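You operate a simulated robot arm through the tools that you are given. There is no shell and no other tool. Be economical: measure what you need, move in short steps, check, and stop when the job is done.

Carry out the task below with a simulated two-armed robot. There is one attempt and no reset: what you move stays moved.

## Task
Take the lid off the purple tin on the top of the tech bench and lay it down there.

Only the result counts: the job must be done as asked and must still hold three seconds after the hand-in. Knocking over, shifting, dropping, spilling or breaking anything else fails it. Lids that push on must go on centred and level and be pressed home; caps that screw on are set level and turned clockwise until they are tight.

## Robot
Two 7-joint arms with two-finger parallel grippers on one trunk, on a base that drives. Base frame: it is fixed to the floor where the robot stands at the start and does not move with it; the origin is under the middle of the robot, x ahead of it, y to its left, z up. Units: m, rad, N and s.
The left shoulder is at the start at [0.07, 0.163, 1.17], the right one opposite. With the tool pointing down near the work surface each hand reaches from about 0.38 to 0.88 m from the robot's upright axis, wherever it stands, measured 20 degrees to its own side. Payload 3.43 kg a hand.
Tool frame (each hand has its own): the origin (TCP) lies between the finger pads and is the grasp point; the fingertips stand 0.034 m ahead of it; z points along the fingers, y is the line along which they close. Largest opening 0.128 m; finger width 0.024, thickness 0.012; the body of the gripper, 0.048 by 0.13 m, starts 0.096 m behind the TCP.
Orientation is that of the tool frame in the base frame, as a unit quaternion [x, y, z, w]. With the fingers straight down and closing along the base's y, the tool's x points along the base's -x, its y along +y and its z along -z.

## Interface
- The arms move only by the tool play_rows. It takes "left_plan", "right_plan" or both (then of equal length, played together; a hand with none holds still); each is one flat list of numbers, 7 for each row, row after row: the closure in counts, from 0 (fully open) to 255 (shut), then the shift along the tool's x, y, z in m, then the turn, a rotation vector about the tool's x, y, z in rad. In form: [jaw, x, y, z, rx, ry, rz, jaw, x, y, z, rx, ry, rz, ...]. A call has 1 to 20 rows; each row is the pose to reach, as a shift and turn from the pose commanded when the call began, along the tool's axes at that moment. A row lasts 0.2 s, in which the tool goes at most 0.05 m and 0.15 rad; a call with a longer step from one row to the next is refused whole, and so is a gripper value outside its range. A pose out of reach is approached as far as the arm can. The call stops where the force on the tool passes 40 N (or 10 N more than at its start, if that is more) or the arm is blocked; 0.2 s more then pass. The fingers move at their own pace (about 0.153 m/s each) and stop on an object; they squeeze with about 30 N. The grip force told is the motor's: it shows also when the fingers shut on nothing. Time passes only in rows, and 0.2 s behind the last, so rows that repeat a pose let the fingers close. The reply holds the time, the measured pose of the TCP, the force on the tool along the base axes, the opening and the grip force, in the units named above and with some noise, with the torque about the TCP (base axes, N m) and any sound that the robot's microphone picked up.
- Cameras (640 x 400 px; columns grow to the right, rows downward): "scene" is now at [0.139, -0.0108, 1.4053]; the picture's right is [-0.13, -0.99, 0.00], its down [-0.53, 0.07, -0.85] and it looks along [0.84, -0.11, -0.53] (base axes); focal length 251 px, centre (320, 200). "left" rides on the left gripper at [0.076, 0.011, -0.16] in its tool frame; the picture's right is [-0.15, 0.99, 0.00], its down [-0.88, -0.13, -0.46] and it looks along [-0.45, -0.07, 0.89] (tool axes); focal length 234 px, centre (320, 200). "right" rides on the right gripper at [0.076, -0.011, -0.16] in its tool frame; the picture's right is [0.15, 0.99, 0.00], its down [-0.88, 0.13, -0.46] and it looks along [-0.45, 0.07, 0.89] (tool axes); focal length 234 px, centre (320, 200).
- snapshot(camera): a new picture of that camera. It takes no simulated time.
- move_column(by): slides the trunk up (or, below 0, down) by that many m; the arms and the scene camera ride with it, the base frame stays. It gives what a move gives, with no picture.
- steer(legs): drives the robot by 1 to 6 legs, each [ahead, left, turn to the left] in m, m and rad, along the robot's own axes; the way and the turn of a leg run together, so that a leg with both is an arc; at most 1.5 m and 3.142 rad a leg. The arms and the cameras ride along, it lands a little off, and it stops where it bumps. It gives what a move gives.
- aim_head(pan, tilt): turns the head with the scene camera to pan (to the left, within 1.501 rad either way) and tilt (down, from -0.506 to 1.204), counted from straight ahead of the robot. It gives what a move gives.
- locate(camera, pixels): for up to 12 pixels [column, row] of the newest picture of that camera ("zoom" is the newest enlarged one), the place [x, y, z] in the base frame of the surface seen there, good to about 0.002 m. It takes no simulated time.
- enlarge(camera, box): a new picture of the part [left, top, right, bottom] of that camera's present view, enlarged. It takes no simulated time.
- job_done(): hands the job in; it is judged then, once.

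Go step by step. Measure first, check grasps and placings, and put right what went wrong. The budget is 80 turns and 58 pictures, counting those below and the enlarged ones. Unless the task says otherwise, let go and move clear before handing in, and close with one line.

The tools are called after "Call:" by a JSON object that holds its "fn" and its "kwargs". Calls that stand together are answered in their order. play_rows: Moves the arms, as the interface text tells. Its arguments: {"type":"object","properties":{"left_plan":{"type":"array"},"right_plan":{"type":"array"}},"required":[]} The other tools are called the same way: move_column (by) slides the trunk up or down; steer (legs) drives the base; aim_head (pan, tilt) turns the head that bears the scene camera; snapshot (camera) takes a picture; locate (camera, pixels) gives the place of the surface under pixels of a picture; enlarge (camera, box) takes an enlarged picture of a part of a camera's view; job_done () hands the job in.

At the start:

```text
time_s: 0.0
left_tool_pos: [0.7091, 0.2129, 1.1033]
left_tcp_rot: [0.001, 1.0, 0.0, 0.0]
left_force: [0.1, -0.1, 0.0]
left_ft_torque: [0.01, 0.02, 0.01]
left_opening: 0.128
left_gripper_force: 0.1
right_tool_pos: [0.4371, -0.2857, 1.0939]
right_tcp_rot: [0.0, 1.0, 0.0, 0.0]
right_force: [-1.0, -0.4, -0.2]
right_ft_torque: [0.0, -0.01, 0.0]
right_opening: 0.1279
right_gripper_force: 0.1
trunk travel left (down, up): [-0.65, 0.29]
robot x, y, heading: [0.0045, -0.0021, -0.003]
head pan, tilt: [-0.127, 0.562]
```

scene: 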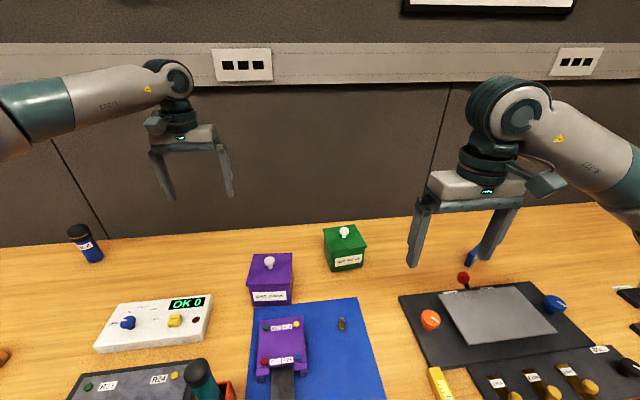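
right: 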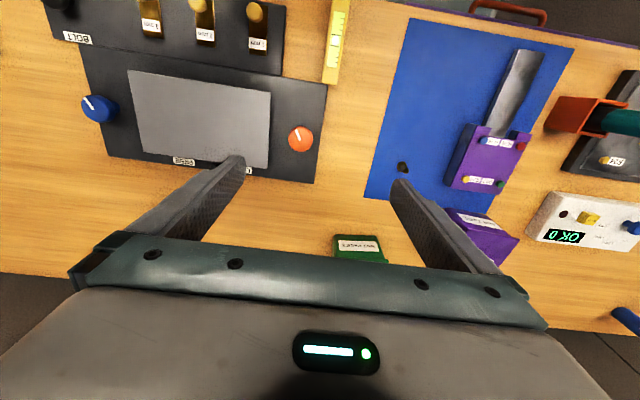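
left: 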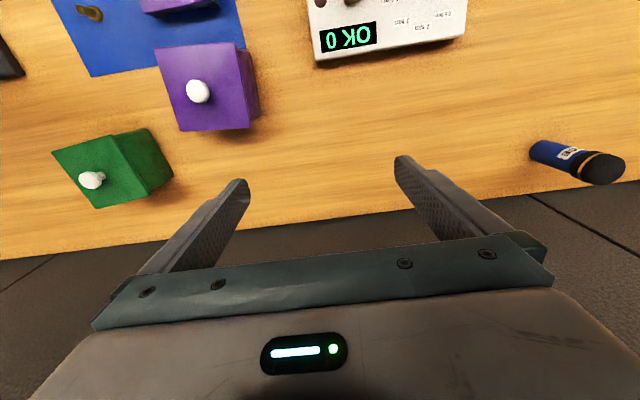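

The purple tin with a white knob shows at scene (270,275), knob (269,262). I'll enlarge it and measure.

Call:
{"fn": "enlarge", "kwargs": {"camera": "scene", "box": [220, 220, 380, 320]}}

Call:
{"fn": "enlarge", "kwargs": {"camera": "left", "box": [120, 20, 280, 150]}}

Call:
{"fn": "locate", "kwargs": {"camera": "scene", "pixels": [[269, 261], [269, 265], [255, 256], [291, 255], [250, 285], [291, 284], [270, 278], [252, 303], [290, 302], [230, 270], [200, 250], [300, 240]]}}

Call:
{"fn": "locate", "kwargs": {"camera": "left", "pixels": [[197, 91], [165, 55], [236, 45], [183, 128], [249, 127], [215, 110]]}}

```text
4.00 times, centred on (300, 270) of scene
```

zoom: 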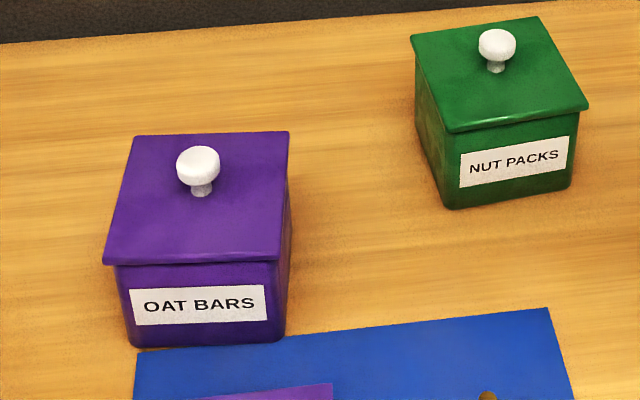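

```text
3.08 times, centred on (200, 85) of left
```

zoom: 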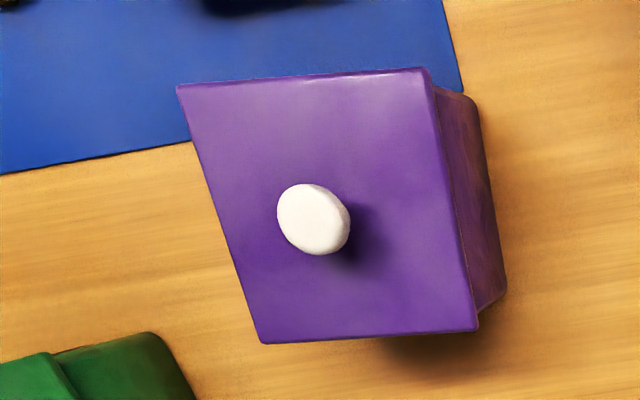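

```text
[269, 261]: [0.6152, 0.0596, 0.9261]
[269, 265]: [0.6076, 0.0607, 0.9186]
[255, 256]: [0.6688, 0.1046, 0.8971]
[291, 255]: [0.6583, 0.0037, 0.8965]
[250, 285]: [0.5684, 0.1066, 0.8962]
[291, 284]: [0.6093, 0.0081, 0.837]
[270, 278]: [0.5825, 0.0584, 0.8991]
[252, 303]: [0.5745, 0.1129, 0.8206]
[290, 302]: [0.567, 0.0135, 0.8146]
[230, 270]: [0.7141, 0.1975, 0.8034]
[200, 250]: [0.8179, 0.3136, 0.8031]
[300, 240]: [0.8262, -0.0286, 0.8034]
```

```text
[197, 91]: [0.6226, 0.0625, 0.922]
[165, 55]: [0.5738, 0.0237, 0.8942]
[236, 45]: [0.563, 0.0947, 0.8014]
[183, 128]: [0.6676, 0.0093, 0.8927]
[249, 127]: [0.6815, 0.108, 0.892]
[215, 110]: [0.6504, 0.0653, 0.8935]
```

The knob centre is near (0.619, 0.061), its top at z≈0.927, and the lid top is at z≈0.897. I'll move the left hand above it, partly closed.

Call:
{"fn": "play_rows", "kwargs": {"left_plan": [60, 0.018, -0.0304, 0.02, 0, 0, 0, 100, 0.036, -0.0608, 0.04, 0, 0, 0, 120, 0.054, -0.0912, 0.06, 0, 0, 0, 120, 0.072, -0.1216, 0.08, 0, 0, 0, 120, 0.09, -0.152, 0.1, 0, 0, 0, 120, 0.09, -0.152, 0.12, 0, 0, 0, 120, 0.09, -0.152, 0.12, 0, 0, 0]}}

Call:
{"fn": "enlarge", "kwargs": {"camera": "scene", "box": [190, 180, 350, 320]}}

Call:
{"fn": "snapshot", "kwargs": {"camera": "left"}}

```text
time_s: 1.6
left_tool_pos: [0.6161, 0.0582, 0.9835]
left_tcp_rot: [0.0, 1.0, -0.001, 0.0]
left_force: [0.1, -0.3, -0.7]
left_ft_torque: [0.0, 0.02, 0.02]
left_opening: 0.0677
left_gripper_force: 0.2
right_tool_pos: [0.4376, -0.2858, 1.0939]
right_tcp_rot: [0.001, 1.0, 0.0, 0.001]
right_force: [1.2, -0.6, 0.0]
right_ft_torque: [-0.01, -0.01, -0.01]
right_opening: 0.1282
right_gripper_force: 0.0
trunk travel left (down, up): [-0.65, 0.29]
robot x, y, heading: [-0.0024, -0.0031, 0.001]
head pan, tilt: [-0.127, 0.562]
```

```text
2.86 times, centred on (270, 250) of scene
```

zoom: 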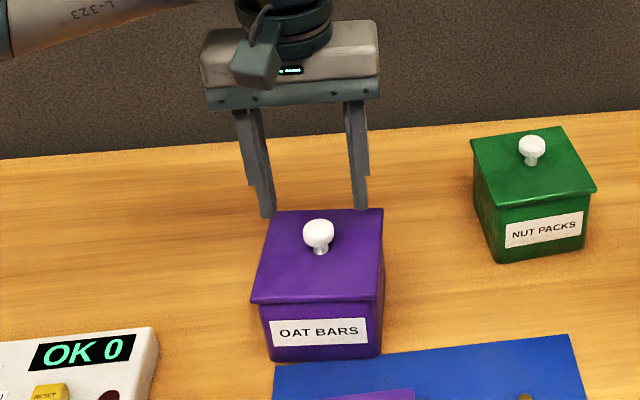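

```text
51 pictures are left
```

left: 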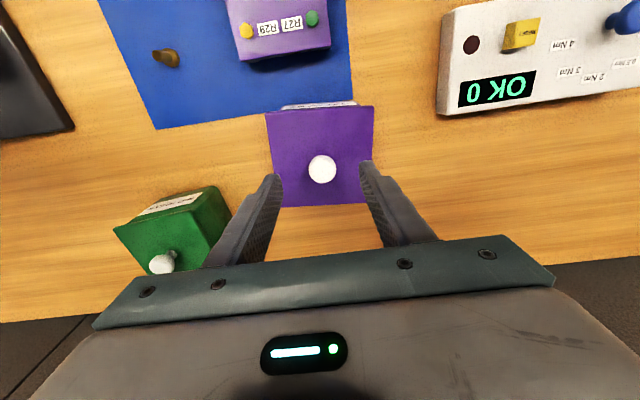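

The fingers straddle the knob (left picture (322,169)); I'll check its place from this view.

Call:
{"fn": "locate", "kwargs": {"camera": "left", "pixels": [[322, 169], [310, 169], [333, 169], [322, 158], [322, 180], [322, 195], [275, 178], [362, 165]]}}

Call:
{"fn": "locate", "kwargs": {"camera": "zoom", "pixels": [[318, 222], [318, 235], [305, 232], [332, 232], [320, 250], [120, 335], [150, 335], [60, 250], [120, 210], [10, 345]]}}

```text
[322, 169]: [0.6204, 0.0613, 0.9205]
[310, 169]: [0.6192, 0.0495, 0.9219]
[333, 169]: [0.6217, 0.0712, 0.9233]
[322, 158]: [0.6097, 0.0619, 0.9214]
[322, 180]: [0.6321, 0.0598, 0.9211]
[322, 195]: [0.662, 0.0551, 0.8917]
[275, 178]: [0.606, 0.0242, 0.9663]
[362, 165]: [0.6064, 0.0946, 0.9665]
```

```text
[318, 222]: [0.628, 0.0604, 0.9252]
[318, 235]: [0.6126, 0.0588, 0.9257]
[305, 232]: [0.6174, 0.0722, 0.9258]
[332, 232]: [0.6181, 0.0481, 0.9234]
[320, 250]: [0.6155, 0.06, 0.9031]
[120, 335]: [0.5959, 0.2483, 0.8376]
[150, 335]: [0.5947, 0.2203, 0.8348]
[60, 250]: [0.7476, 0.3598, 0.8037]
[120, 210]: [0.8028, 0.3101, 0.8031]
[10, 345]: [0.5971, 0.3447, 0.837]
```

Knob centre (0.620, 0.060). Descending and closing gently, then holding.

Call:
{"fn": "play_rows", "kwargs": {"left_plan": [120, -0.004, 0.002, 0.015, 0, 0, 0, 120, -0.004, 0.002, 0.03, 0, 0, 0, 120, -0.004, 0.002, 0.04, 0, 0, 0, 120, -0.004, 0.002, 0.0465, 0, 0, 0, 120, -0.004, 0.002, 0.0465, 0, 0, 0, 180, -0.004, 0.002, 0.0465, 0, 0, 0, 255, -0.004, 0.002, 0.0465, 0, 0, 0, 255, -0.004, 0.002, 0.0465, 0, 0, 0, 255, -0.004, 0.002, 0.0465, 0, 0, 0]}}

Call:
{"fn": "enlarge", "kwargs": {"camera": "scene", "box": [190, 180, 350, 320]}}

```text
time_s: 3.6
left_tool_pos: [0.6217, 0.0623, 0.9371]
left_tcp_rot: [-0.001, 1.0, 0.0, 0.0]
left_force: [0.2, -0.8, 0.7]
left_ft_torque: [0.02, 0.01, 0.01]
left_opening: 0.0262
left_gripper_force: 30.5
right_tool_pos: [0.4369, -0.2842, 1.0947]
right_tcp_rot: [0.0, 1.0, -0.001, 0.0]
right_force: [0.7, -0.1, 0.0]
right_ft_torque: [0.02, 0.0, -0.01]
right_opening: 0.1278
right_gripper_force: 0.1
trunk travel left (down, up): [-0.65, 0.29]
robot x, y, heading: [-0.0001, -0.0043, -0.002]
head pan, tilt: [-0.127, 0.562]
```

```text
2.86 times, centred on (270, 250) of scene
```

zoom: 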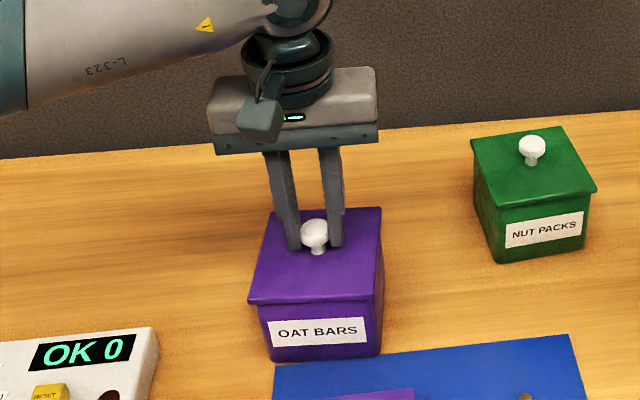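

The knob is gripped (opening 0.026, 30 N). I'll lift slowly 15 mm and check whether the tin stays.

Call:
{"fn": "play_rows", "kwargs": {"left_plan": [255, 0, 0, -0.003, 0, 0, 0, 255, 0, 0, -0.006, 0, 0, 0, 255, 0, 0, -0.009, 0, 0, 0, 255, 0, 0, -0.012, 0, 0, 0, 255, 0, 0, -0.015, 0, 0, 0]}}

Call:
{"fn": "enlarge", "kwargs": {"camera": "scene", "box": [190, 180, 350, 320]}}

```text
time_s: 4.8
left_tool_pos: [0.6233, 0.0623, 0.9525]
left_tcp_rot: [0.0, 1.0, 0.0, 0.0]
left_force: [0.0, 0.7, -1.8]
left_ft_torque: [-0.01, 0.01, 0.01]
left_opening: 0.0261
left_gripper_force: 30.3
right_tool_pos: [0.4372, -0.2849, 1.0936]
right_tcp_rot: [0.001, 1.0, 0.0, 0.0]
right_force: [-0.4, -0.3, 0.3]
right_ft_torque: [0.01, -0.04, 0.0]
right_opening: 0.128
right_gripper_force: 0.0
trunk travel left (down, up): [-0.65, 0.29]
robot x, y, heading: [0.0027, 0.0003, -0.005]
head pan, tilt: [-0.127, 0.562]
```

```text
2.86 times, centred on (270, 250) of scene
```

zoom: 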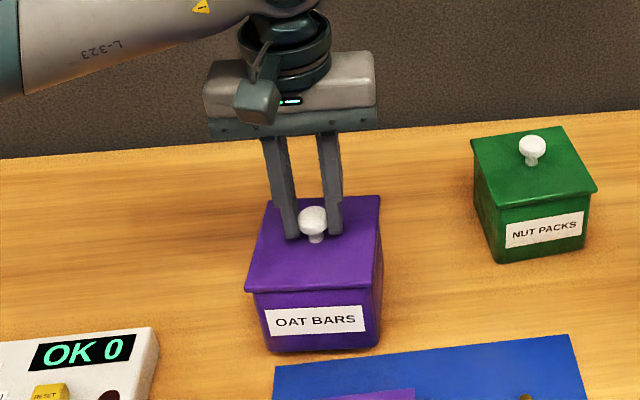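

The whole tin came up with the lid (its bottom edge moved from row 358 to 350), so the body needs holding. I'll set it down, let go, and back the left hand away upward.

Call:
{"fn": "play_rows", "kwargs": {"left_plan": [255, 0, 0, 0.003, 0, 0, 0, 255, 0, 0, 0.006, 0, 0, 0, 255, 0, 0, 0.009, 0, 0, 0, 255, 0, 0, 0.012, 0, 0, 0, 255, 0, 0, 0.0145, 0, 0, 0, 255, 0, 0, 0.0145, 0, 0, 0, 120, 0, 0, 0.0145, 0, 0, 0, 120, 0, 0, 0.0145, 0, 0, 0, 120, 0, 0, -0.02, 0, 0, 0, 120, 0, 0, -0.06, 0, 0, 0, 120, -0.01, 0.04, -0.08, 0, 0, 0, 120, -0.02, 0.08, -0.1, 0, 0, 0, 120, -0.03, 0.12, -0.12, 0, 0, 0]}}

Call:
{"fn": "snapshot", "kwargs": {"camera": "scene"}}

Call:
{"fn": "enlarge", "kwargs": {"camera": "scene", "box": [220, 220, 380, 320]}}

```text
time_s: 7.6
left_tool_pos: [0.6542, 0.1837, 1.0727]
left_tcp_rot: [0.0, 1.0, -0.001, 0.0]
left_force: [-1.3, 0.6, -0.3]
left_ft_torque: [0.0, -0.02, 0.02]
left_opening: 0.0676
left_gripper_force: 0.1
right_tool_pos: [0.436, -0.2833, 1.0938]
right_tcp_rot: [0.0, 1.0, 0.0, 0.0]
right_force: [0.8, -0.5, -0.3]
right_ft_torque: [-0.03, -0.01, 0.0]
right_opening: 0.128
right_gripper_force: 0.1
trunk travel left (down, up): [-0.65, 0.29]
robot x, y, heading: [0.0024, 0.0037, 0.002]
head pan, tilt: [-0.127, 0.562]
```

```text
48 pictures are left
```

scene: 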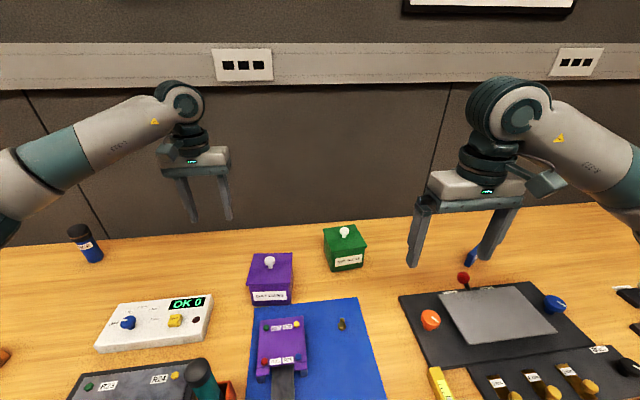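

```text
4.00 times, centred on (300, 270) of scene
```

zoom: 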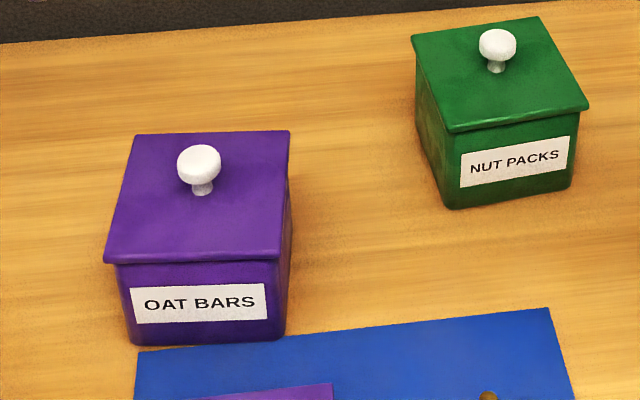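

Tin is back in its place. Now I measure body edges, lid edges, and the neighbours.

Call:
{"fn": "locate", "kwargs": {"camera": "zoom", "pixels": [[136, 137], [287, 134], [107, 260], [270, 260], [122, 275], [272, 270], [135, 340], [275, 338], [288, 240], [450, 205], [420, 100], [448, 128]]}}

Call:
{"fn": "locate", "kwargs": {"camera": "scene", "pixels": [[345, 232], [334, 268], [362, 262], [366, 242], [350, 300], [341, 322], [303, 320], [265, 330], [465, 290], [464, 277], [405, 300], [471, 257]]}}

```text
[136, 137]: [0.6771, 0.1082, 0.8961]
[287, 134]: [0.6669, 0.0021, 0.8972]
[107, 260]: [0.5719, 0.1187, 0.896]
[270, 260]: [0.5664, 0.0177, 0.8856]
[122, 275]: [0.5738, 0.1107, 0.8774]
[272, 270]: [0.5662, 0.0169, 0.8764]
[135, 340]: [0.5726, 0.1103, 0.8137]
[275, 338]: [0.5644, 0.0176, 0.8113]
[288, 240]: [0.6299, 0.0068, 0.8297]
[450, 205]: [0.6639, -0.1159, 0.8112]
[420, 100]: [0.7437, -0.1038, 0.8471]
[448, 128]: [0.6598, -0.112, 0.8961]
```

```text
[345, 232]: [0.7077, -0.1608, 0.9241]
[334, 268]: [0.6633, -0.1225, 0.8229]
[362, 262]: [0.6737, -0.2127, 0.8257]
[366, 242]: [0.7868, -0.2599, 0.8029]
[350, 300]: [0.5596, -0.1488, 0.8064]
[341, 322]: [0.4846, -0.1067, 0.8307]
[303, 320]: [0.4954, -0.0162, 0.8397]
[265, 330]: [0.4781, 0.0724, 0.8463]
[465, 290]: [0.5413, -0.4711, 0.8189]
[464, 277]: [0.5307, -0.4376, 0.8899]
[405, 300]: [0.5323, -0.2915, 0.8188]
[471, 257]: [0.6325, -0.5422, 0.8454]
```

The front-right is blocked by the green tin (0.66,-0.116), so the left hand will hold the body from the left, pitched about 30° down, and the right hand will pull the lid. First I yaw the left hand by about 84.5° at height.

Call:
{"fn": "play_rows", "kwargs": {"left_plan": [0, 0.0024, 0.008, 0, 0, 0, -0.1475, 0, 0.0048, 0.016, 0, 0, 0, -0.295, 0, 0.0072, 0.024, 0, 0, 0, -0.4425, 0, 0.0096, 0.032, 0, 0, 0, -0.59, 0, 0.012, 0.04, 0, 0, 0, -0.7375, 0, 0.0144, 0.048, 0, 0, 0, -0.885, 0, 0.0168, 0.056, 0, 0, 0, -1.0325, 0, 0.0192, 0.064, 0, 0, 0, -1.18, 0, 0.0216, 0.072, 0, 0, 0, -1.3275, 0, 0.024, 0.08, 0, 0, 0, -1.475, 0, 0.024, 0.08, 0, 0, 0, -1.475]}}

```text
time_s: 10.0
left_tool_pos: [0.6284, 0.2623, 1.0726]
left_tcp_rot: [-0.673, 0.739, 0.0, 0.0]
left_force: [0.7, 0.7, -0.3]
left_ft_torque: [-0.02, -0.02, 0.01]
left_opening: 0.1281
left_gripper_force: 0.1
right_tool_pos: [0.4371, -0.2843, 1.0941]
right_tcp_rot: [0.0, 1.0, 0.0, 0.001]
right_force: [0.1, -0.7, 0.1]
right_ft_torque: [0.03, -0.02, -0.02]
right_opening: 0.1282
right_gripper_force: 0.1
trunk travel left (down, up): [-0.65, 0.29]
robot x, y, heading: [-0.0001, 0.0027, 0.001]
head pan, tilt: [-0.127, 0.562]
```

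Yaw came out as planned. Now I pitch the fingers toward the tin by 60° (about tool y).

Call:
{"fn": "play_rows", "kwargs": {"left_plan": [0, 0, 0, 0, 0, 0.13, 0, 0, 0, 0, 0, 0, 0.26, 0, 0, 0, 0, 0, 0, 0.39, 0, 0, 0, 0, 0, 0, 0.52, 0, 0, 0, 0, 0, 0, 0.65, 0, 0, 0, 0, 0, 0, 0.78, 0, 0, 0, 0, 0, 0, 0.91, 0, 0, 0, 0, 0, 0, 1.047, 0, 0, 0, 0, 0, 0, 1.047, 0]}}

Call:
{"fn": "snapshot", "kwargs": {"camera": "scene"}}

Call:
{"fn": "snapshot", "kwargs": {"camera": "left"}}

```text
time_s: 12.0
left_tool_pos: [0.6292, 0.2634, 1.073]
left_tcp_rot: [-0.583, 0.641, -0.336, -0.37]
left_force: [0.0, 0.0, -0.2]
left_ft_torque: [-0.03, -0.01, -0.01]
left_opening: 0.1282
left_gripper_force: 0.1
right_tool_pos: [0.4365, -0.2847, 1.0946]
right_tcp_rot: [0.0, 1.0, 0.001, 0.0]
right_force: [0.3, 0.7, 0.6]
right_ft_torque: [0.01, -0.02, 0.02]
right_opening: 0.1277
right_gripper_force: 0.0
trunk travel left (down, up): [-0.65, 0.29]
robot x, y, heading: [-0.0019, 0.0001, 0.002]
head pan, tilt: [-0.127, 0.562]
```

```text
46 pictures are left
```

scene: 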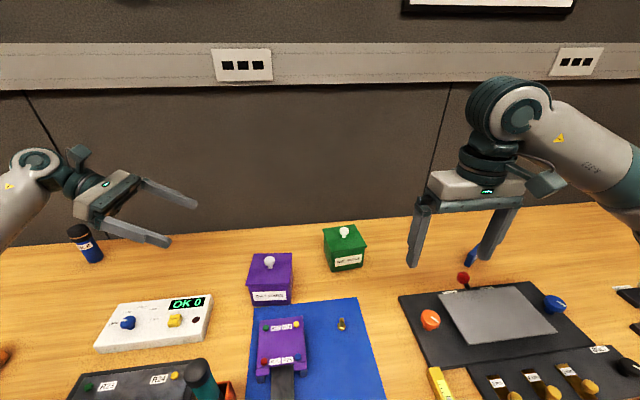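

```text
45 pictures are left
```

left: 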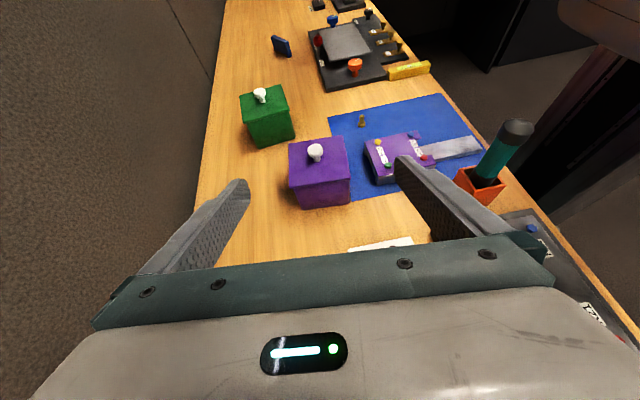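

The hand is posed well. I'll move to the pre-grasp point left of the tin, then look.

Call:
{"fn": "play_rows", "kwargs": {"left_plan": [0, -0.0214, -0.0019, 0.0326, 0, 0, 0, 0, -0.0428, -0.0037, 0.0652, 0, 0, 0, 0, -0.0641, -0.0056, 0.0978, 0, 0, 0, 0, -0.0855, -0.0074, 0.1304, 0, 0, 0, 0, -0.1069, -0.0093, 0.163, 0, 0, 0, 0, -0.1069, -0.0093, 0.163, 0, 0, 0]}}

Call:
{"fn": "snapshot", "kwargs": {"camera": "scene"}}

Call:
{"fn": "snapshot", "kwargs": {"camera": "left"}}

```text
time_s: 13.4
left_tool_pos: [0.6276, 0.1768, 0.8965]
left_tcp_rot: [-0.583, 0.641, -0.337, -0.369]
left_force: [-0.5, 0.1, 0.1]
left_ft_torque: [0.03, 0.0, -0.01]
left_opening: 0.128
left_gripper_force: 0.2
right_tool_pos: [0.4366, -0.2837, 1.0937]
right_tcp_rot: [-0.001, 1.0, 0.0, 0.001]
right_force: [1.0, 0.1, 0.6]
right_ft_torque: [-0.02, 0.0, -0.03]
right_opening: 0.1279
right_gripper_force: 0.1
trunk travel left (down, up): [-0.65, 0.29]
robot x, y, heading: [0.0014, 0.0029, -0.003]
head pan, tilt: [-0.127, 0.562]
```

```text
44 pictures are left
```

scene: 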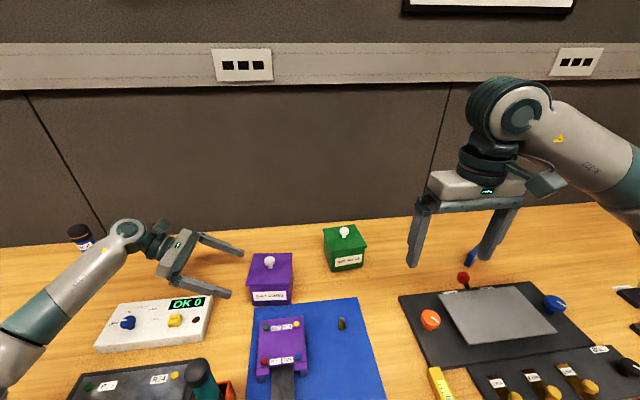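

```text
43 pictures are left
```

left: 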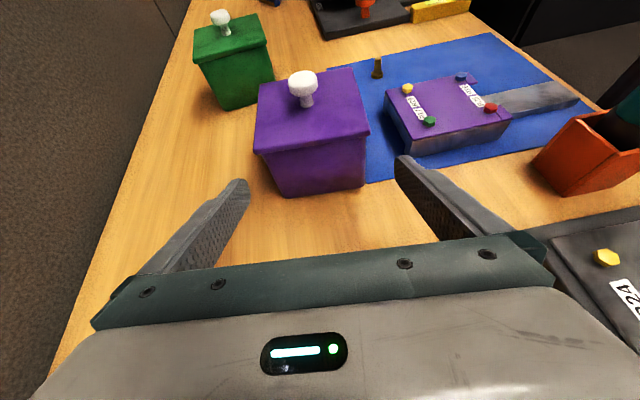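

The approach lines up. The forearm passes over the left end of the bench, so I'll check its height and the tin's left face.

Call:
{"fn": "locate", "kwargs": {"camera": "scene", "pixels": [[125, 240], [80, 300], [50, 335], [15, 370], [20, 345], [215, 290], [240, 255], [100, 350], [60, 385], [85, 235]]}}

Call:
{"fn": "locate", "kwargs": {"camera": "left", "pixels": [[277, 185], [360, 182], [265, 155], [362, 138], [320, 165], [245, 183], [398, 160], [302, 85]]}}

```text
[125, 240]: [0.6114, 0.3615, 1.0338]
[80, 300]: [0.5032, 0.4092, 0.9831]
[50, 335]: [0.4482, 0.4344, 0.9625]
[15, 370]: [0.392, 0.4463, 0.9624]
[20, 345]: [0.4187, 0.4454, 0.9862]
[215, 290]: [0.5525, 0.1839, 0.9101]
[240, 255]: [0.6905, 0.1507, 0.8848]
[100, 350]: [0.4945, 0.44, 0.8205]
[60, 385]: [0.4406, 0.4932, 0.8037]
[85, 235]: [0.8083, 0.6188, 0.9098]
```

```text
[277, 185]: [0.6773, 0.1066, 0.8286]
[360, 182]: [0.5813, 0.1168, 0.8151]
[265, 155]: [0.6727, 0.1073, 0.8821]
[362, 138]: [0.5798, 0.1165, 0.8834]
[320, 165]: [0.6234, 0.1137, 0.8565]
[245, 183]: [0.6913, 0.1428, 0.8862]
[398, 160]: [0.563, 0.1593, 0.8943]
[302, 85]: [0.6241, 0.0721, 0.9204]
```

The forearm's top is only at z≈0.96 near the elbow, and that is too low to go further. I'll raise the trunk by 0.15 m and then lower the hand again, which lifts the elbow.

Call:
{"fn": "move_column", "kwargs": {"by": 0.15}}

```text
time_s: 15.2
left_tool_pos: [0.6289, 0.1766, 1.0459]
left_tcp_rot: [-0.582, 0.641, -0.336, -0.371]
left_force: [-0.6, 1.0, 0.5]
left_ft_torque: [0.0, -0.02, 0.01]
left_opening: 0.128
left_gripper_force: 0.0
right_tool_pos: [0.4378, -0.2841, 1.2439]
right_tcp_rot: [0.0, 1.0, 0.0, 0.0]
right_force: [0.4, -0.5, -0.2]
right_ft_torque: [-0.02, 0.0, 0.01]
right_opening: 0.1281
right_gripper_force: 0.1
trunk travel left (down, up): [-0.8, 0.14]
robot x, y, heading: [0.0019, 0.0, -0.003]
head pan, tilt: [-0.127, 0.562]
```

Call:
{"fn": "play_rows", "kwargs": {"left_plan": [0, -0.0255, 0, 0.0147, 0, 0, 0, 0, -0.0509, 0, 0.0294, 0, 0, 0, 0, -0.0764, -0.001, 0.0441, 0, 0, 0, 0, -0.1018, -0.002, 0.0588, 0, 0, 0, 0, -0.1273, -0.002, 0.0735, 0, 0, 0, 0, -0.1273, -0.002, 0.0735, 0, 0, 0]}}

Call:
{"fn": "snapshot", "kwargs": {"camera": "scene"}}

```text
time_s: 16.6
left_tool_pos: [0.6309, 0.1752, 0.9019]
left_tcp_rot: [-0.582, 0.641, -0.336, -0.37]
left_force: [-0.9, 0.9, -0.1]
left_ft_torque: [0.03, 0.01, 0.0]
left_opening: 0.128
left_gripper_force: 0.1
right_tool_pos: [0.4356, -0.2843, 1.2451]
right_tcp_rot: [0.001, 1.0, 0.0, 0.0]
right_force: [-0.5, -0.6, -0.5]
right_ft_torque: [-0.01, -0.04, -0.02]
right_opening: 0.1278
right_gripper_force: 0.1
trunk travel left (down, up): [-0.8, 0.14]
robot x, y, heading: [-0.0007, -0.0002, -0.0]
head pan, tilt: [-0.127, 0.562]
```

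```text
42 pictures are left
```

scene: 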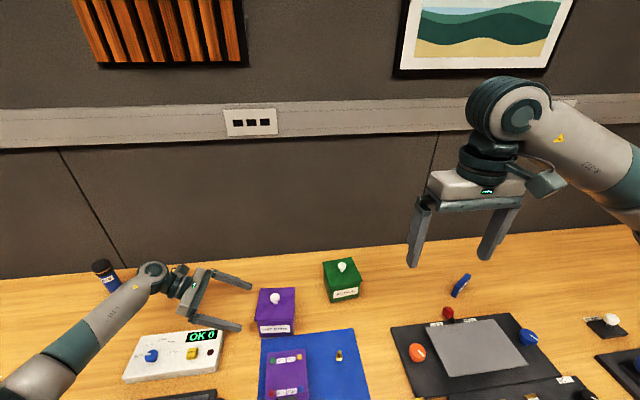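

Call:
{"fn": "locate", "kwargs": {"camera": "scene", "pixels": [[140, 285], [105, 315], [60, 345], [20, 380], [30, 370], [155, 270], [275, 298], [420, 270], [400, 310], [460, 285]]}}

```text
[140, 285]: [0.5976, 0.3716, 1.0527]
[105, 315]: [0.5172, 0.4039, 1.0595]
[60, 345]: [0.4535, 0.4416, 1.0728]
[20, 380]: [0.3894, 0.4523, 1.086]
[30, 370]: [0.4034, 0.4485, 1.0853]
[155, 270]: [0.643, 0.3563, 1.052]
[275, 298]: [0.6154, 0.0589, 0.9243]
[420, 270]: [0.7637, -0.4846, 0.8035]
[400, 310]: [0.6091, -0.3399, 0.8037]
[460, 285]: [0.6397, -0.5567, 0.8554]
```

The forearm is now clear (z≈1.06–1.09). I'll slide in along the fingers with the gripper open.

Call:
{"fn": "play_rows", "kwargs": {"left_plan": [0, 0, 0, 0.02, 0, 0, 0, 0, 0, 0, 0.04, 0, 0, 0, 0, 0, 0, 0.06, 0, 0, 0, 0, 0, 0, 0.075, 0, 0, 0, 0, 0, 0, 0.09, 0, 0, 0, 0, 0, 0, 0.103, 0, 0, 0, 0, 0, 0, 0.103, 0, 0, 0]}}

Call:
{"fn": "snapshot", "kwargs": {"camera": "left"}}

Call:
{"fn": "enlarge", "kwargs": {"camera": "scene", "box": [200, 240, 360, 350]}}

```text
time_s: 18.1
left_tool_pos: [0.6218, 0.0873, 0.8476]
left_tcp_rot: [-0.583, 0.64, -0.337, -0.37]
left_force: [0.1, 0.1, 0.5]
left_ft_torque: [0.0, -0.02, 0.02]
left_opening: 0.128
left_gripper_force: 0.1
right_tool_pos: [0.4366, -0.2845, 1.2443]
right_tcp_rot: [0.001, 1.0, 0.0, 0.0]
right_force: [-0.4, 0.1, -0.1]
right_ft_torque: [0.01, -0.02, 0.0]
right_opening: 0.1279
right_gripper_force: 0.1
trunk travel left (down, up): [-0.8, 0.14]
robot x, y, heading: [-0.0018, -0.0022, -0.003]
head pan, tilt: [-0.127, 0.562]
```

```text
41 pictures are left
```

left: 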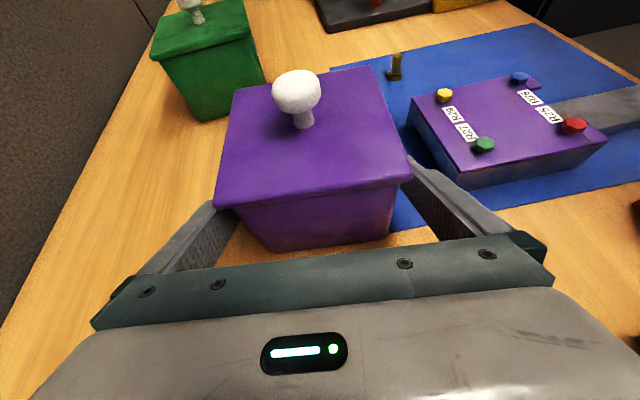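

```text
3.64 times, centred on (280, 295) of scene
```

zoom: 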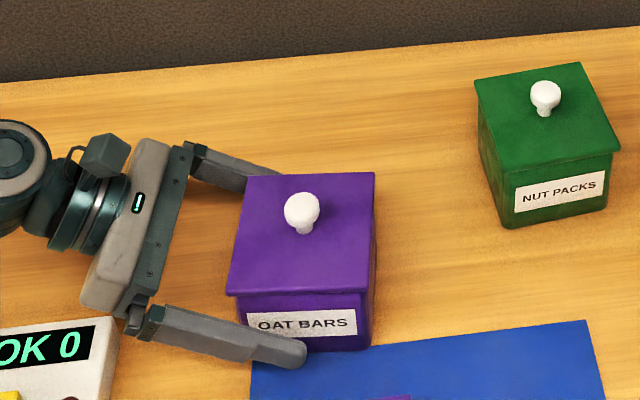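

The fingers straddle the body below the lid rim. Closing gradually.

Call:
{"fn": "play_rows", "kwargs": {"left_plan": [20, 0, 0, 0, 0, 0, 0, 35, 0, 0, 0, 0, 0, 0, 50, 0, 0, 0, 0, 0, 0, 60, 0, 0, 0, 0, 0, 0, 70, 0, 0, 0, 0, 0, 0, 255, 0, 0, 0, 0, 0, 0, 255, 0, 0, 0, 0, 0, 0]}}

Call:
{"fn": "enlarge", "kwargs": {"camera": "scene", "box": [200, 240, 360, 350]}}

```text
time_s: 19.8
left_tool_pos: [0.6232, 0.0859, 0.8496]
left_tcp_rot: [-0.583, 0.64, -0.337, -0.37]
left_force: [1.8, -0.1, 2.1]
left_ft_torque: [-0.04, 0.16, 0.05]
left_opening: 0.1048
left_gripper_force: 30.0
right_tool_pos: [0.4371, -0.284, 1.2439]
right_tcp_rot: [-0.001, 1.0, 0.0, 0.0]
right_force: [-0.6, 0.5, 0.1]
right_ft_torque: [0.0, 0.02, 0.03]
right_opening: 0.1281
right_gripper_force: 0.0
trunk travel left (down, up): [-0.8, 0.14]
robot x, y, heading: [-0.0009, 0.0038, -0.001]
head pan, tilt: [-0.127, 0.562]
```

```text
3.64 times, centred on (280, 295) of scene
```

zoom: 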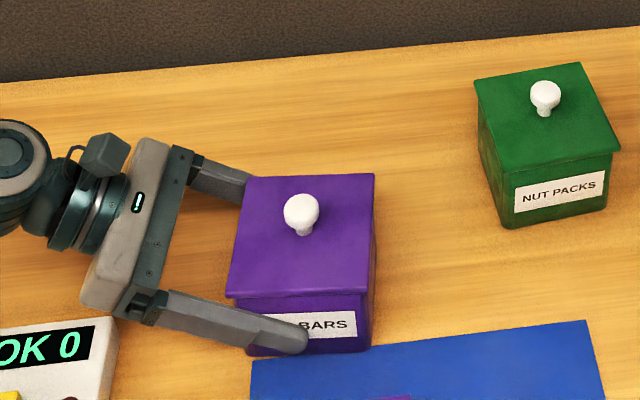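

Call:
{"fn": "enlarge", "kwargs": {"camera": "left", "box": [180, 100, 460, 275]}}

Call:
{"fn": "locate", "kwargs": {"camera": "scene", "pixels": [[275, 293], [275, 297], [280, 310]]}}

```text
2.29 times, centred on (320, 188) of left
```

zoom: 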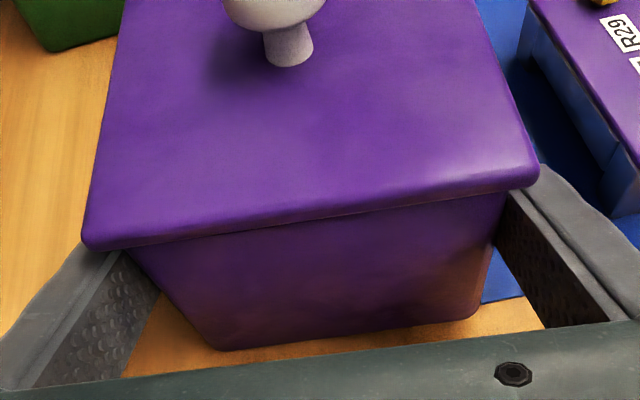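

```text
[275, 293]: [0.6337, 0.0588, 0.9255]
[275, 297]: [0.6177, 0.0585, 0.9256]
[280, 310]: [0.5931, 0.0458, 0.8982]
```

The fingers press on the body below the lid rim. Now I bring the right hand above the knob.

Call:
{"fn": "play_rows", "kwargs": {"right_plan": [60, -0.0203, 0.0382, 0, 0, 0, 0, 100, -0.0407, 0.0764, 0, 0, 0, 0, 120, -0.061, 0.1147, 0, 0, 0, 0, 120, -0.0813, 0.1529, 0, 0, 0, 0, 120, -0.1017, 0.1911, 0, 0, 0, 0, 120, -0.122, 0.2293, 0, 0, 0, 0, 120, -0.1423, 0.2676, 0, 0, 0, 0, 120, -0.1627, 0.3058, 0, 0, 0, 0, 120, -0.183, 0.344, 0, 0, 0, 0, 120, -0.183, 0.344, 0.045, 0, 0, 0, 120, -0.183, 0.344, 0.09, 0, 0, 0, 120, -0.183, 0.344, 0.135, 0, 0, 0, 120, -0.183, 0.344, 0.18, 0, 0, 0, 120, -0.183, 0.344, 0.214, 0, 0, 0, 120, -0.183, 0.344, 0.214, 0, 0, 0]}}

Call:
{"fn": "snapshot", "kwargs": {"camera": "scene"}}

Call:
{"fn": "snapshot", "kwargs": {"camera": "right"}}

```text
time_s: 22.9
left_tool_pos: [0.6228, 0.0886, 0.8499]
left_tcp_rot: [-0.583, 0.64, -0.337, -0.37]
left_force: [1.4, 4.6, 4.5]
left_ft_torque: [0.31, 0.27, -0.21]
left_opening: 0.1049
left_gripper_force: 30.1
right_tool_pos: [0.6199, 0.0598, 1.0288]
right_tcp_rot: [0.0, 1.0, 0.001, 0.0]
right_force: [0.4, 0.7, -0.6]
right_ft_torque: [0.01, 0.04, -0.02]
right_opening: 0.0676
right_gripper_force: 0.1
trunk travel left (down, up): [-0.8, 0.14]
robot x, y, heading: [0.0004, -0.0002, 0.0]
head pan, tilt: [-0.127, 0.562]
```

```text
37 pictures are left
```

scene: 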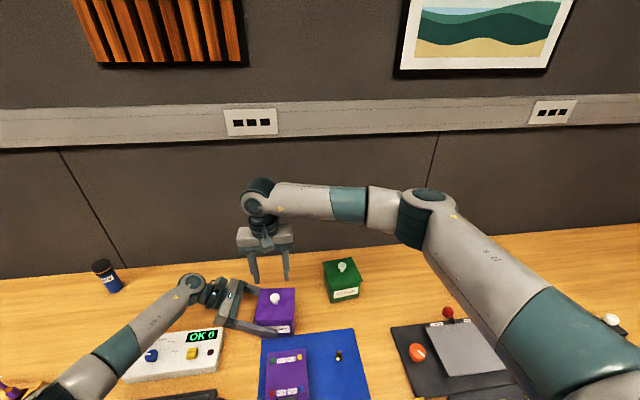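

```text
36 pictures are left
```

right: 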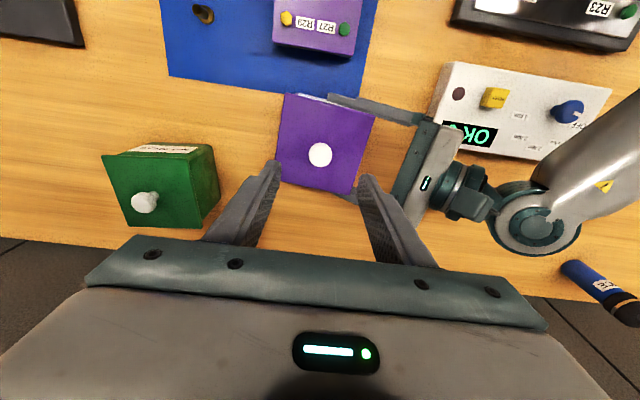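

Call:
{"fn": "locate", "kwargs": {"camera": "right", "pixels": [[320, 154], [309, 154], [331, 154], [320, 143], [320, 165], [277, 168], [366, 178]]}}

```text
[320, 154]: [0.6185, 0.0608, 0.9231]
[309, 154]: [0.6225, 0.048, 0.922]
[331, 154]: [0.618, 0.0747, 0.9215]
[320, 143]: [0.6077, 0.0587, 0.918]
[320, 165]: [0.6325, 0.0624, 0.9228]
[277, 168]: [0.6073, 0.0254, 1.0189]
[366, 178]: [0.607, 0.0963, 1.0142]
```

The knob is at (0.620, 0.061), right beneath. Descending and gripping.

Call:
{"fn": "play_rows", "kwargs": {"right_plan": [120, 0, 0.001, 0.03, 0, 0, 0, 120, 0, 0.001, 0.055, 0, 0, 0, 120, 0, 0.001, 0.075, 0, 0, 0, 120, 0, 0.001, 0.086, 0, 0, 0, 120, 0, 0.001, 0.0925, 0, 0, 0, 120, 0, 0.001, 0.0925, 0, 0, 0, 170, 0, 0.001, 0.0925, 0, 0, 0, 255, 0, 0.001, 0.0925, 0, 0, 0, 255, 0, 0.001, 0.0925, 0, 0, 0, 255, 0, 0.001, 0.0925, 0, 0, 0]}}

Call:
{"fn": "enlarge", "kwargs": {"camera": "scene", "box": [200, 230, 360, 350]}}

```text
time_s: 25.1
left_tool_pos: [0.6229, 0.0862, 0.8497]
left_tcp_rot: [-0.583, 0.641, -0.337, -0.369]
left_force: [1.0, 2.1, 6.8]
left_ft_torque: [0.1, 0.41, -0.08]
left_opening: 0.105
left_gripper_force: 30.1
right_tool_pos: [0.6202, 0.0599, 0.9378]
right_tcp_rot: [0.0, 1.0, 0.001, 0.0]
right_force: [0.1, -1.2, -0.6]
right_ft_torque: [-0.04, -0.02, 0.02]
right_opening: 0.0262
right_gripper_force: 30.7
trunk travel left (down, up): [-0.8, 0.14]
robot x, y, heading: [0.0006, 0.0, -0.006]
head pan, tilt: [-0.127, 0.562]
```

```text
3.33 times, centred on (280, 290) of scene
```

zoom: 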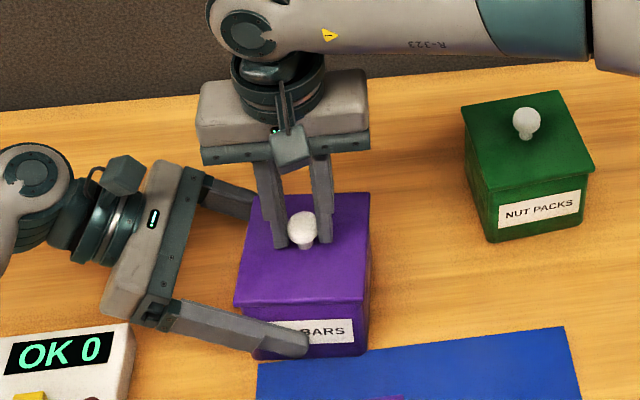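

The knob is held. Pulling up slowly while the left hand holds the body.

Call:
{"fn": "play_rows", "kwargs": {"right_plan": [255, 0, 0, -0.003, 0, 0, 0, 255, 0, 0, -0.006, 0, 0, 0, 255, 0, 0, -0.009, 0, 0, 0, 255, 0, 0, -0.012, 0, 0, 0, 255, 0, 0, -0.016, 0, 0, 0, 255, 0, 0, -0.02, 0, 0, 0]}}

Call:
{"fn": "enlarge", "kwargs": {"camera": "scene", "box": [200, 230, 360, 350]}}

```text
time_s: 26.6
left_tool_pos: [0.6224, 0.0876, 0.8496]
left_tcp_rot: [-0.582, 0.641, -0.336, -0.37]
left_force: [-0.7, -0.3, 6.1]
left_ft_torque: [0.05, 0.37, 0.02]
left_opening: 0.1049
left_gripper_force: 30.4
right_tool_pos: [0.62, 0.0592, 0.9579]
right_tcp_rot: [-0.001, 1.0, -0.001, 0.0]
right_force: [0.4, -0.4, -1.0]
right_ft_torque: [-0.03, 0.01, -0.03]
right_opening: 0.0265
right_gripper_force: 29.7
trunk travel left (down, up): [-0.8, 0.14]
robot x, y, heading: [0.0018, 0.0007, -0.002]
head pan, tilt: [-0.127, 0.562]
heard: snap
```

```text
3.33 times, centred on (280, 290) of scene
```

zoom: 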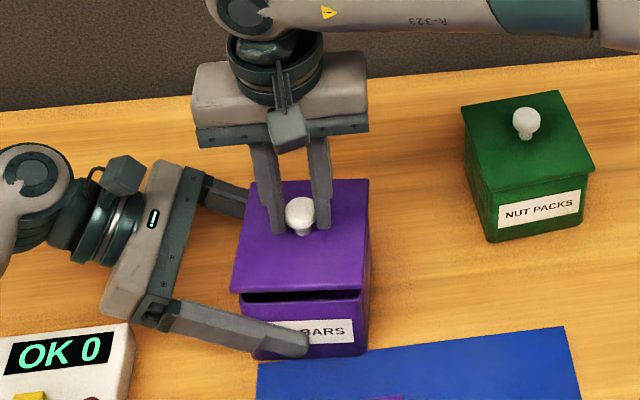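

The lid snapped free (dark gap under it at zoom row 297). Lifting it well clear.

Call:
{"fn": "play_rows", "kwargs": {"right_plan": [255, 0, 0, -0.02, 0, 0, 0, 255, 0, 0, -0.04, 0, 0, 0, 255, 0, 0, -0.06, 0, 0, 0, 255, 0, 0, -0.08, 0, 0, 0, 255, 0, 0, -0.1, 0, 0, 0, 255, 0, 0, -0.12, 0, 0, 0]}}

Call:
{"fn": "snapshot", "kwargs": {"camera": "scene"}}

```text
time_s: 27.9
left_tool_pos: [0.6223, 0.087, 0.8492]
left_tcp_rot: [-0.582, 0.641, -0.336, -0.37]
left_force: [-1.4, -0.7, 4.9]
left_ft_torque: [0.01, 0.37, 0.09]
left_opening: 0.1048
left_gripper_force: 29.4
right_tool_pos: [0.6183, 0.059, 1.0787]
right_tcp_rot: [0.0, 1.0, 0.0, 0.0]
right_force: [0.1, 0.8, -0.2]
right_ft_torque: [-0.03, -0.02, 0.05]
right_opening: 0.0261
right_gripper_force: 30.0
trunk travel left (down, up): [-0.8, 0.14]
robot x, y, heading: [0.0026, -0.0019, -0.002]
head pan, tilt: [-0.127, 0.562]
```

```text
33 pictures are left
```

scene: 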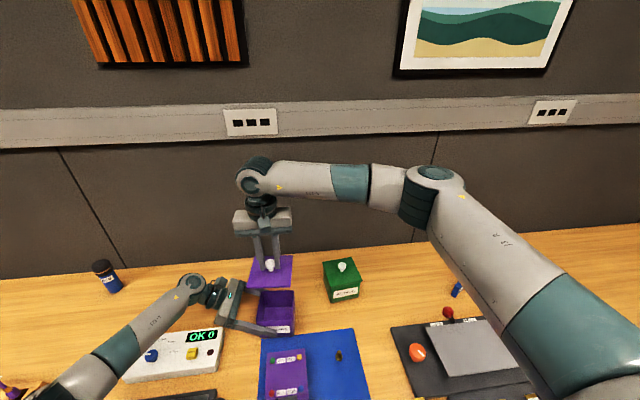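

Lid is clear and the tin is open. Carrying it over the green tin to the free patch at about (0.69, -0.35).

Call:
{"fn": "play_rows", "kwargs": {"right_plan": [255, -0.007, -0.041, 0, 0, 0, 0, 255, -0.014, -0.082, 0, 0, 0, 0, 255, -0.021, -0.123, 0, 0, 0, 0, 255, -0.028, -0.164, 0, 0, 0, 0, 255, -0.035, -0.205, 0, 0, 0, 0, 255, -0.042, -0.246, 0, 0, 0, 0, 255, -0.049, -0.287, 0, 0, 0, 0, 255, -0.056, -0.328, 0, 0, 0, 0, 255, -0.063, -0.369, 0, 0, 0, 0, 255, -0.07, -0.41, 0, 0, 0, 0, 255, -0.07, -0.41, 0, 0, 0, 0]}}

Call:
{"fn": "snapshot", "kwargs": {"camera": "scene"}}

Call:
{"fn": "snapshot", "kwargs": {"camera": "right"}}

```text
time_s: 30.4
left_tool_pos: [0.6231, 0.0873, 0.8488]
left_tcp_rot: [-0.583, 0.64, -0.337, -0.37]
left_force: [-0.8, 0.5, 5.4]
left_ft_torque: [0.1, 0.41, -0.05]
left_opening: 0.1048
left_gripper_force: 30.1
right_tool_pos: [0.6894, -0.3488, 1.0782]
right_tcp_rot: [0.0, 1.0, 0.0, 0.0]
right_force: [-1.1, -1.1, -0.8]
right_ft_torque: [-0.01, 0.0, 0.01]
right_opening: 0.026
right_gripper_force: 30.3
trunk travel left (down, up): [-0.8, 0.14]
robot x, y, heading: [0.0056, 0.002, -0.001]
head pan, tilt: [-0.127, 0.562]
```

```text
32 pictures are left
```

scene: 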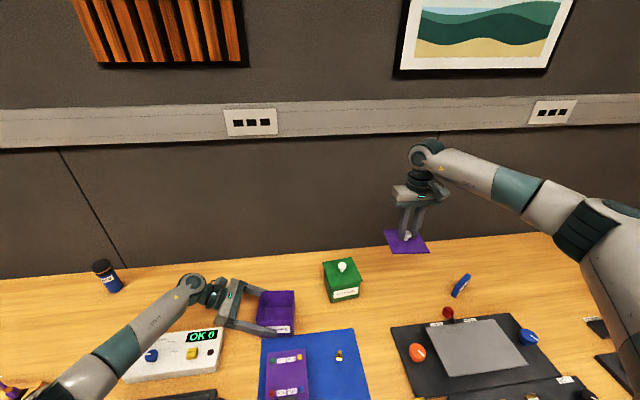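

```text
31 pictures are left
```

right: 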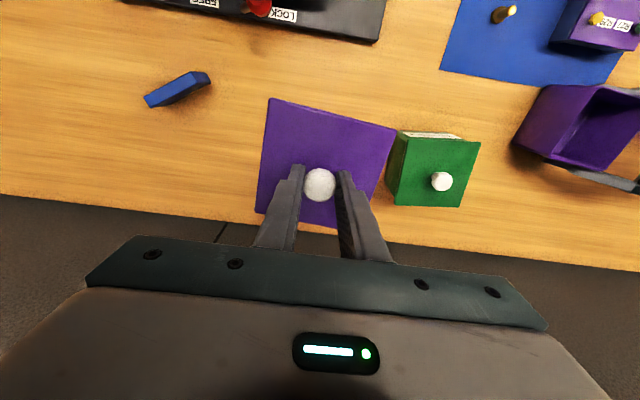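

Call:
{"fn": "locate", "kwargs": {"camera": "scene", "pixels": [[393, 324], [450, 320], [410, 262], [358, 290], [455, 290], [410, 252], [400, 246]]}}

Call:
{"fn": "locate", "kwargs": {"camera": "right", "pixels": [[270, 100], [394, 130], [259, 210], [200, 210], [390, 205]]}}

```text
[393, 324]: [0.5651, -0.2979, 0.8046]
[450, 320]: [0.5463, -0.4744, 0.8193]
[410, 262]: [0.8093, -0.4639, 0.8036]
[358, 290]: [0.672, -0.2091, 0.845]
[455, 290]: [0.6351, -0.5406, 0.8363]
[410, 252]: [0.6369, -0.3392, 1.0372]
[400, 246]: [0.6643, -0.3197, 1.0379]
```

```text
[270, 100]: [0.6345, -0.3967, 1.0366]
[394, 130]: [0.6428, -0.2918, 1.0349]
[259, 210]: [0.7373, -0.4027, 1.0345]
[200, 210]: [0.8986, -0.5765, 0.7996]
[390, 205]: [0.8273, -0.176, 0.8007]
```

The patch below is clear. Lowering to about 0.88 first.

Call:
{"fn": "play_rows", "kwargs": {"right_plan": [255, 0, 0, 0.04, 0, 0, 0, 255, 0, 0, 0.08, 0, 0, 0, 255, 0, 0, 0.12, 0, 0, 0, 255, 0, 0, 0.16, 0, 0, 0, 255, 0, 0, 0.18, 0, 0, 0, 255, 0, 0, 0.195, 0, 0, 0, 255, 0, 0, 0.195, 0, 0, 0]}}

Call:
{"fn": "enlarge", "kwargs": {"camera": "scene", "box": [330, 220, 490, 340]}}

```text
time_s: 31.9
left_tool_pos: [0.6224, 0.0859, 0.8496]
left_tcp_rot: [-0.582, 0.641, -0.336, -0.371]
left_force: [-0.9, 0.1, 4.7]
left_ft_torque: [0.13, 0.38, -0.02]
left_opening: 0.1047
left_gripper_force: 30.3
right_tool_pos: [0.6899, -0.3475, 0.8845]
right_tcp_rot: [0.001, 1.0, 0.0, 0.001]
right_force: [0.3, 0.2, -0.5]
right_ft_torque: [0.01, 0.01, 0.01]
right_opening: 0.0263
right_gripper_force: 29.9
trunk travel left (down, up): [-0.8, 0.14]
robot x, y, heading: [0.0036, 0.0017, 0.0]
head pan, tilt: [-0.127, 0.562]
```

```text
3.33 times, centred on (410, 280) of scene
```

zoom: 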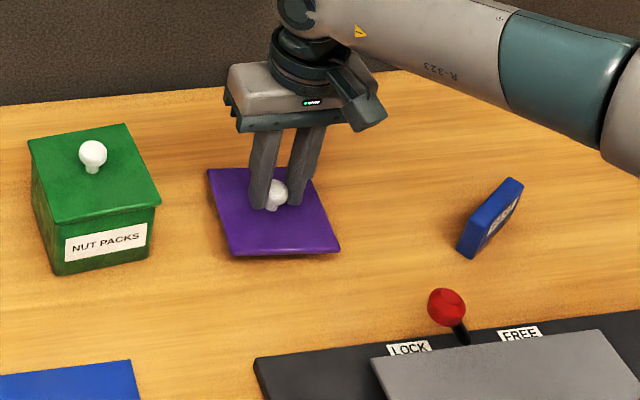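

Near the table with all clear; easing down in small steps to find contact.

Call:
{"fn": "play_rows", "kwargs": {"right_plan": [255, 0, 0, 0.004, 0, 0, 0, 255, 0, 0, 0.008, 0, 0, 0, 255, 0, 0, 0.012, 0, 0, 0, 255, 0, 0, 0.016, 0, 0, 0, 255, 0, 0, 0.019, 0, 0, 0, 255, 0, 0, 0.019, 0, 0, 0]}}

Call:
{"fn": "enlarge", "kwargs": {"camera": "scene", "box": [370, 260, 430, 305]}}

```text
time_s: 33.4
left_tool_pos: [0.6226, 0.0877, 0.8488]
left_tcp_rot: [-0.582, 0.641, -0.336, -0.37]
left_force: [0.6, 0.4, 3.2]
left_ft_torque: [0.08, 0.36, 0.02]
left_opening: 0.1044
left_gripper_force: 29.7
right_tool_pos: [0.6899, -0.3482, 0.8641]
right_tcp_rot: [0.0, 1.0, 0.001, 0.0]
right_force: [0.0, -0.4, 0.0]
right_ft_torque: [0.02, -0.03, 0.0]
right_opening: 0.0262
right_gripper_force: 30.4
trunk travel left (down, up): [-0.8, 0.14]
robot x, y, heading: [-0.0008, 0.0024, 0.003]
head pan, tilt: [-0.127, 0.562]
```

```text
8.89 times, centred on (400, 282) of scene
```

zoom: 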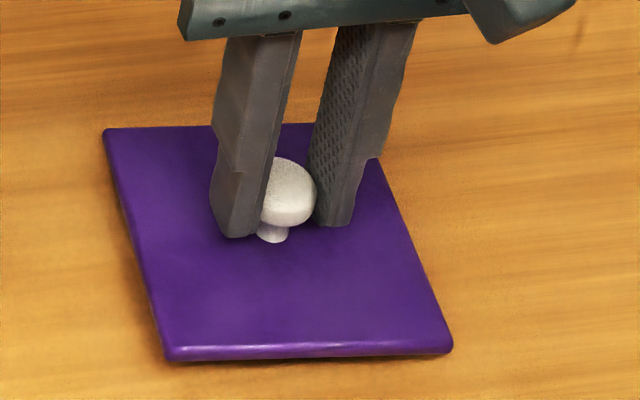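

No contact force yet; continuing downward in 1 mm to 2 mm steps.

Call:
{"fn": "play_rows", "kwargs": {"right_plan": [255, 0, 0, 0.002, 0, 0, 0, 255, 0, 0, 0.004, 0, 0, 0, 255, 0, 0, 0.006, 0, 0, 0, 255, 0, 0, 0.006, 0, 0, 0]}}

```text
time_s: 34.4
left_tool_pos: [0.623, 0.0887, 0.8496]
left_tcp_rot: [-0.582, 0.641, -0.336, -0.37]
left_force: [0.1, 0.0, 5.4]
left_ft_torque: [0.08, 0.35, 0.0]
left_opening: 0.1048
left_gripper_force: 30.0
right_tool_pos: [0.6894, -0.3489, 0.857]
right_tcp_rot: [0.0, 1.0, 0.0, 0.001]
right_force: [-0.7, 0.3, -0.5]
right_ft_torque: [0.02, -0.01, 0.02]
right_opening: 0.0266
right_gripper_force: 30.3
trunk travel left (down, up): [-0.8, 0.14]
robot x, y, heading: [-0.0007, -0.0028, 0.004]
head pan, tilt: [-0.127, 0.562]
```

Call:
{"fn": "play_rows", "kwargs": {"right_plan": [255, 0, 0, 0.0015, 0, 0, 0, 255, 0, 0, 0.003, 0, 0, 0, 255, 0, 0, 0.003, 0, 0, 0]}}

Call:
{"fn": "enlarge", "kwargs": {"camera": "scene", "box": [370, 260, 430, 305]}}

Call:
{"fn": "locate", "kwargs": {"camera": "zoom", "pixels": [[300, 320], [200, 300], [400, 300], [300, 395]]}}

```text
time_s: 35.1
left_tool_pos: [0.6222, 0.0879, 0.8493]
left_tcp_rot: [-0.582, 0.641, -0.336, -0.37]
left_force: [-0.1, -0.3, 5.6]
left_ft_torque: [0.07, 0.36, 0.0]
left_opening: 0.1047
left_gripper_force: 29.6
right_tool_pos: [0.6893, -0.3488, 0.854]
right_tcp_rot: [-0.001, 1.0, 0.0, 0.0]
right_force: [0.3, 0.4, -0.8]
right_ft_torque: [0.01, 0.03, -0.01]
right_opening: 0.0261
right_gripper_force: 29.8
trunk travel left (down, up): [-0.8, 0.14]
robot x, y, heading: [0.0025, -0.0006, -0.004]
head pan, tilt: [-0.127, 0.562]
```

```text
8.89 times, centred on (400, 282) of scene
```

zoom: 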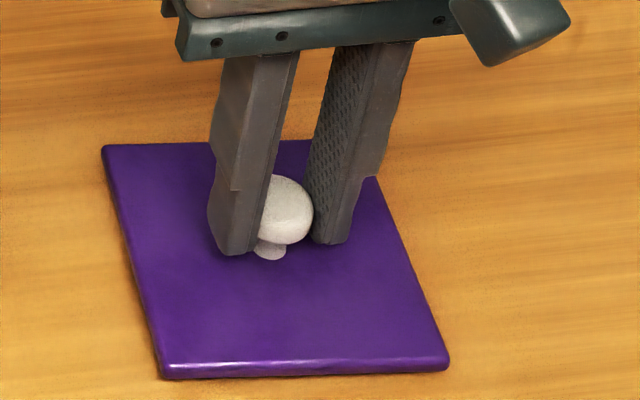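

```text
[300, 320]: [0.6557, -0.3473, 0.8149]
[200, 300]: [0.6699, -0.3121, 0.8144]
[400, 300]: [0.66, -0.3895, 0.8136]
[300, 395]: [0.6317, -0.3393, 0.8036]
```

Lid top is at 0.8145, so its underside is within a millimetre or two of the bench. A little lower.

Call:
{"fn": "play_rows", "kwargs": {"right_plan": [255, 0, 0, 0.001, 0, 0, 0, 255, 0, 0, 0.002, 0, 0, 0, 255, 0, 0, 0.003, 0, 0, 0, 255, 0, 0, 0.003, 0, 0, 0]}}

```text
time_s: 36.1
left_tool_pos: [0.6228, 0.0863, 0.8494]
left_tcp_rot: [-0.583, 0.641, -0.337, -0.37]
left_force: [0.0, 0.0, 4.9]
left_ft_torque: [0.05, 0.35, -0.02]
left_opening: 0.1047
left_gripper_force: 29.8
right_tool_pos: [0.6889, -0.3489, 0.8516]
right_tcp_rot: [0.001, 1.0, 0.0, 0.001]
right_force: [-0.6, -0.9, -0.4]
right_ft_torque: [0.0, -0.06, -0.01]
right_opening: 0.0261
right_gripper_force: 30.1
trunk travel left (down, up): [-0.8, 0.14]
robot x, y, heading: [-0.0015, 0.0014, 0.002]
head pan, tilt: [-0.127, 0.562]
```

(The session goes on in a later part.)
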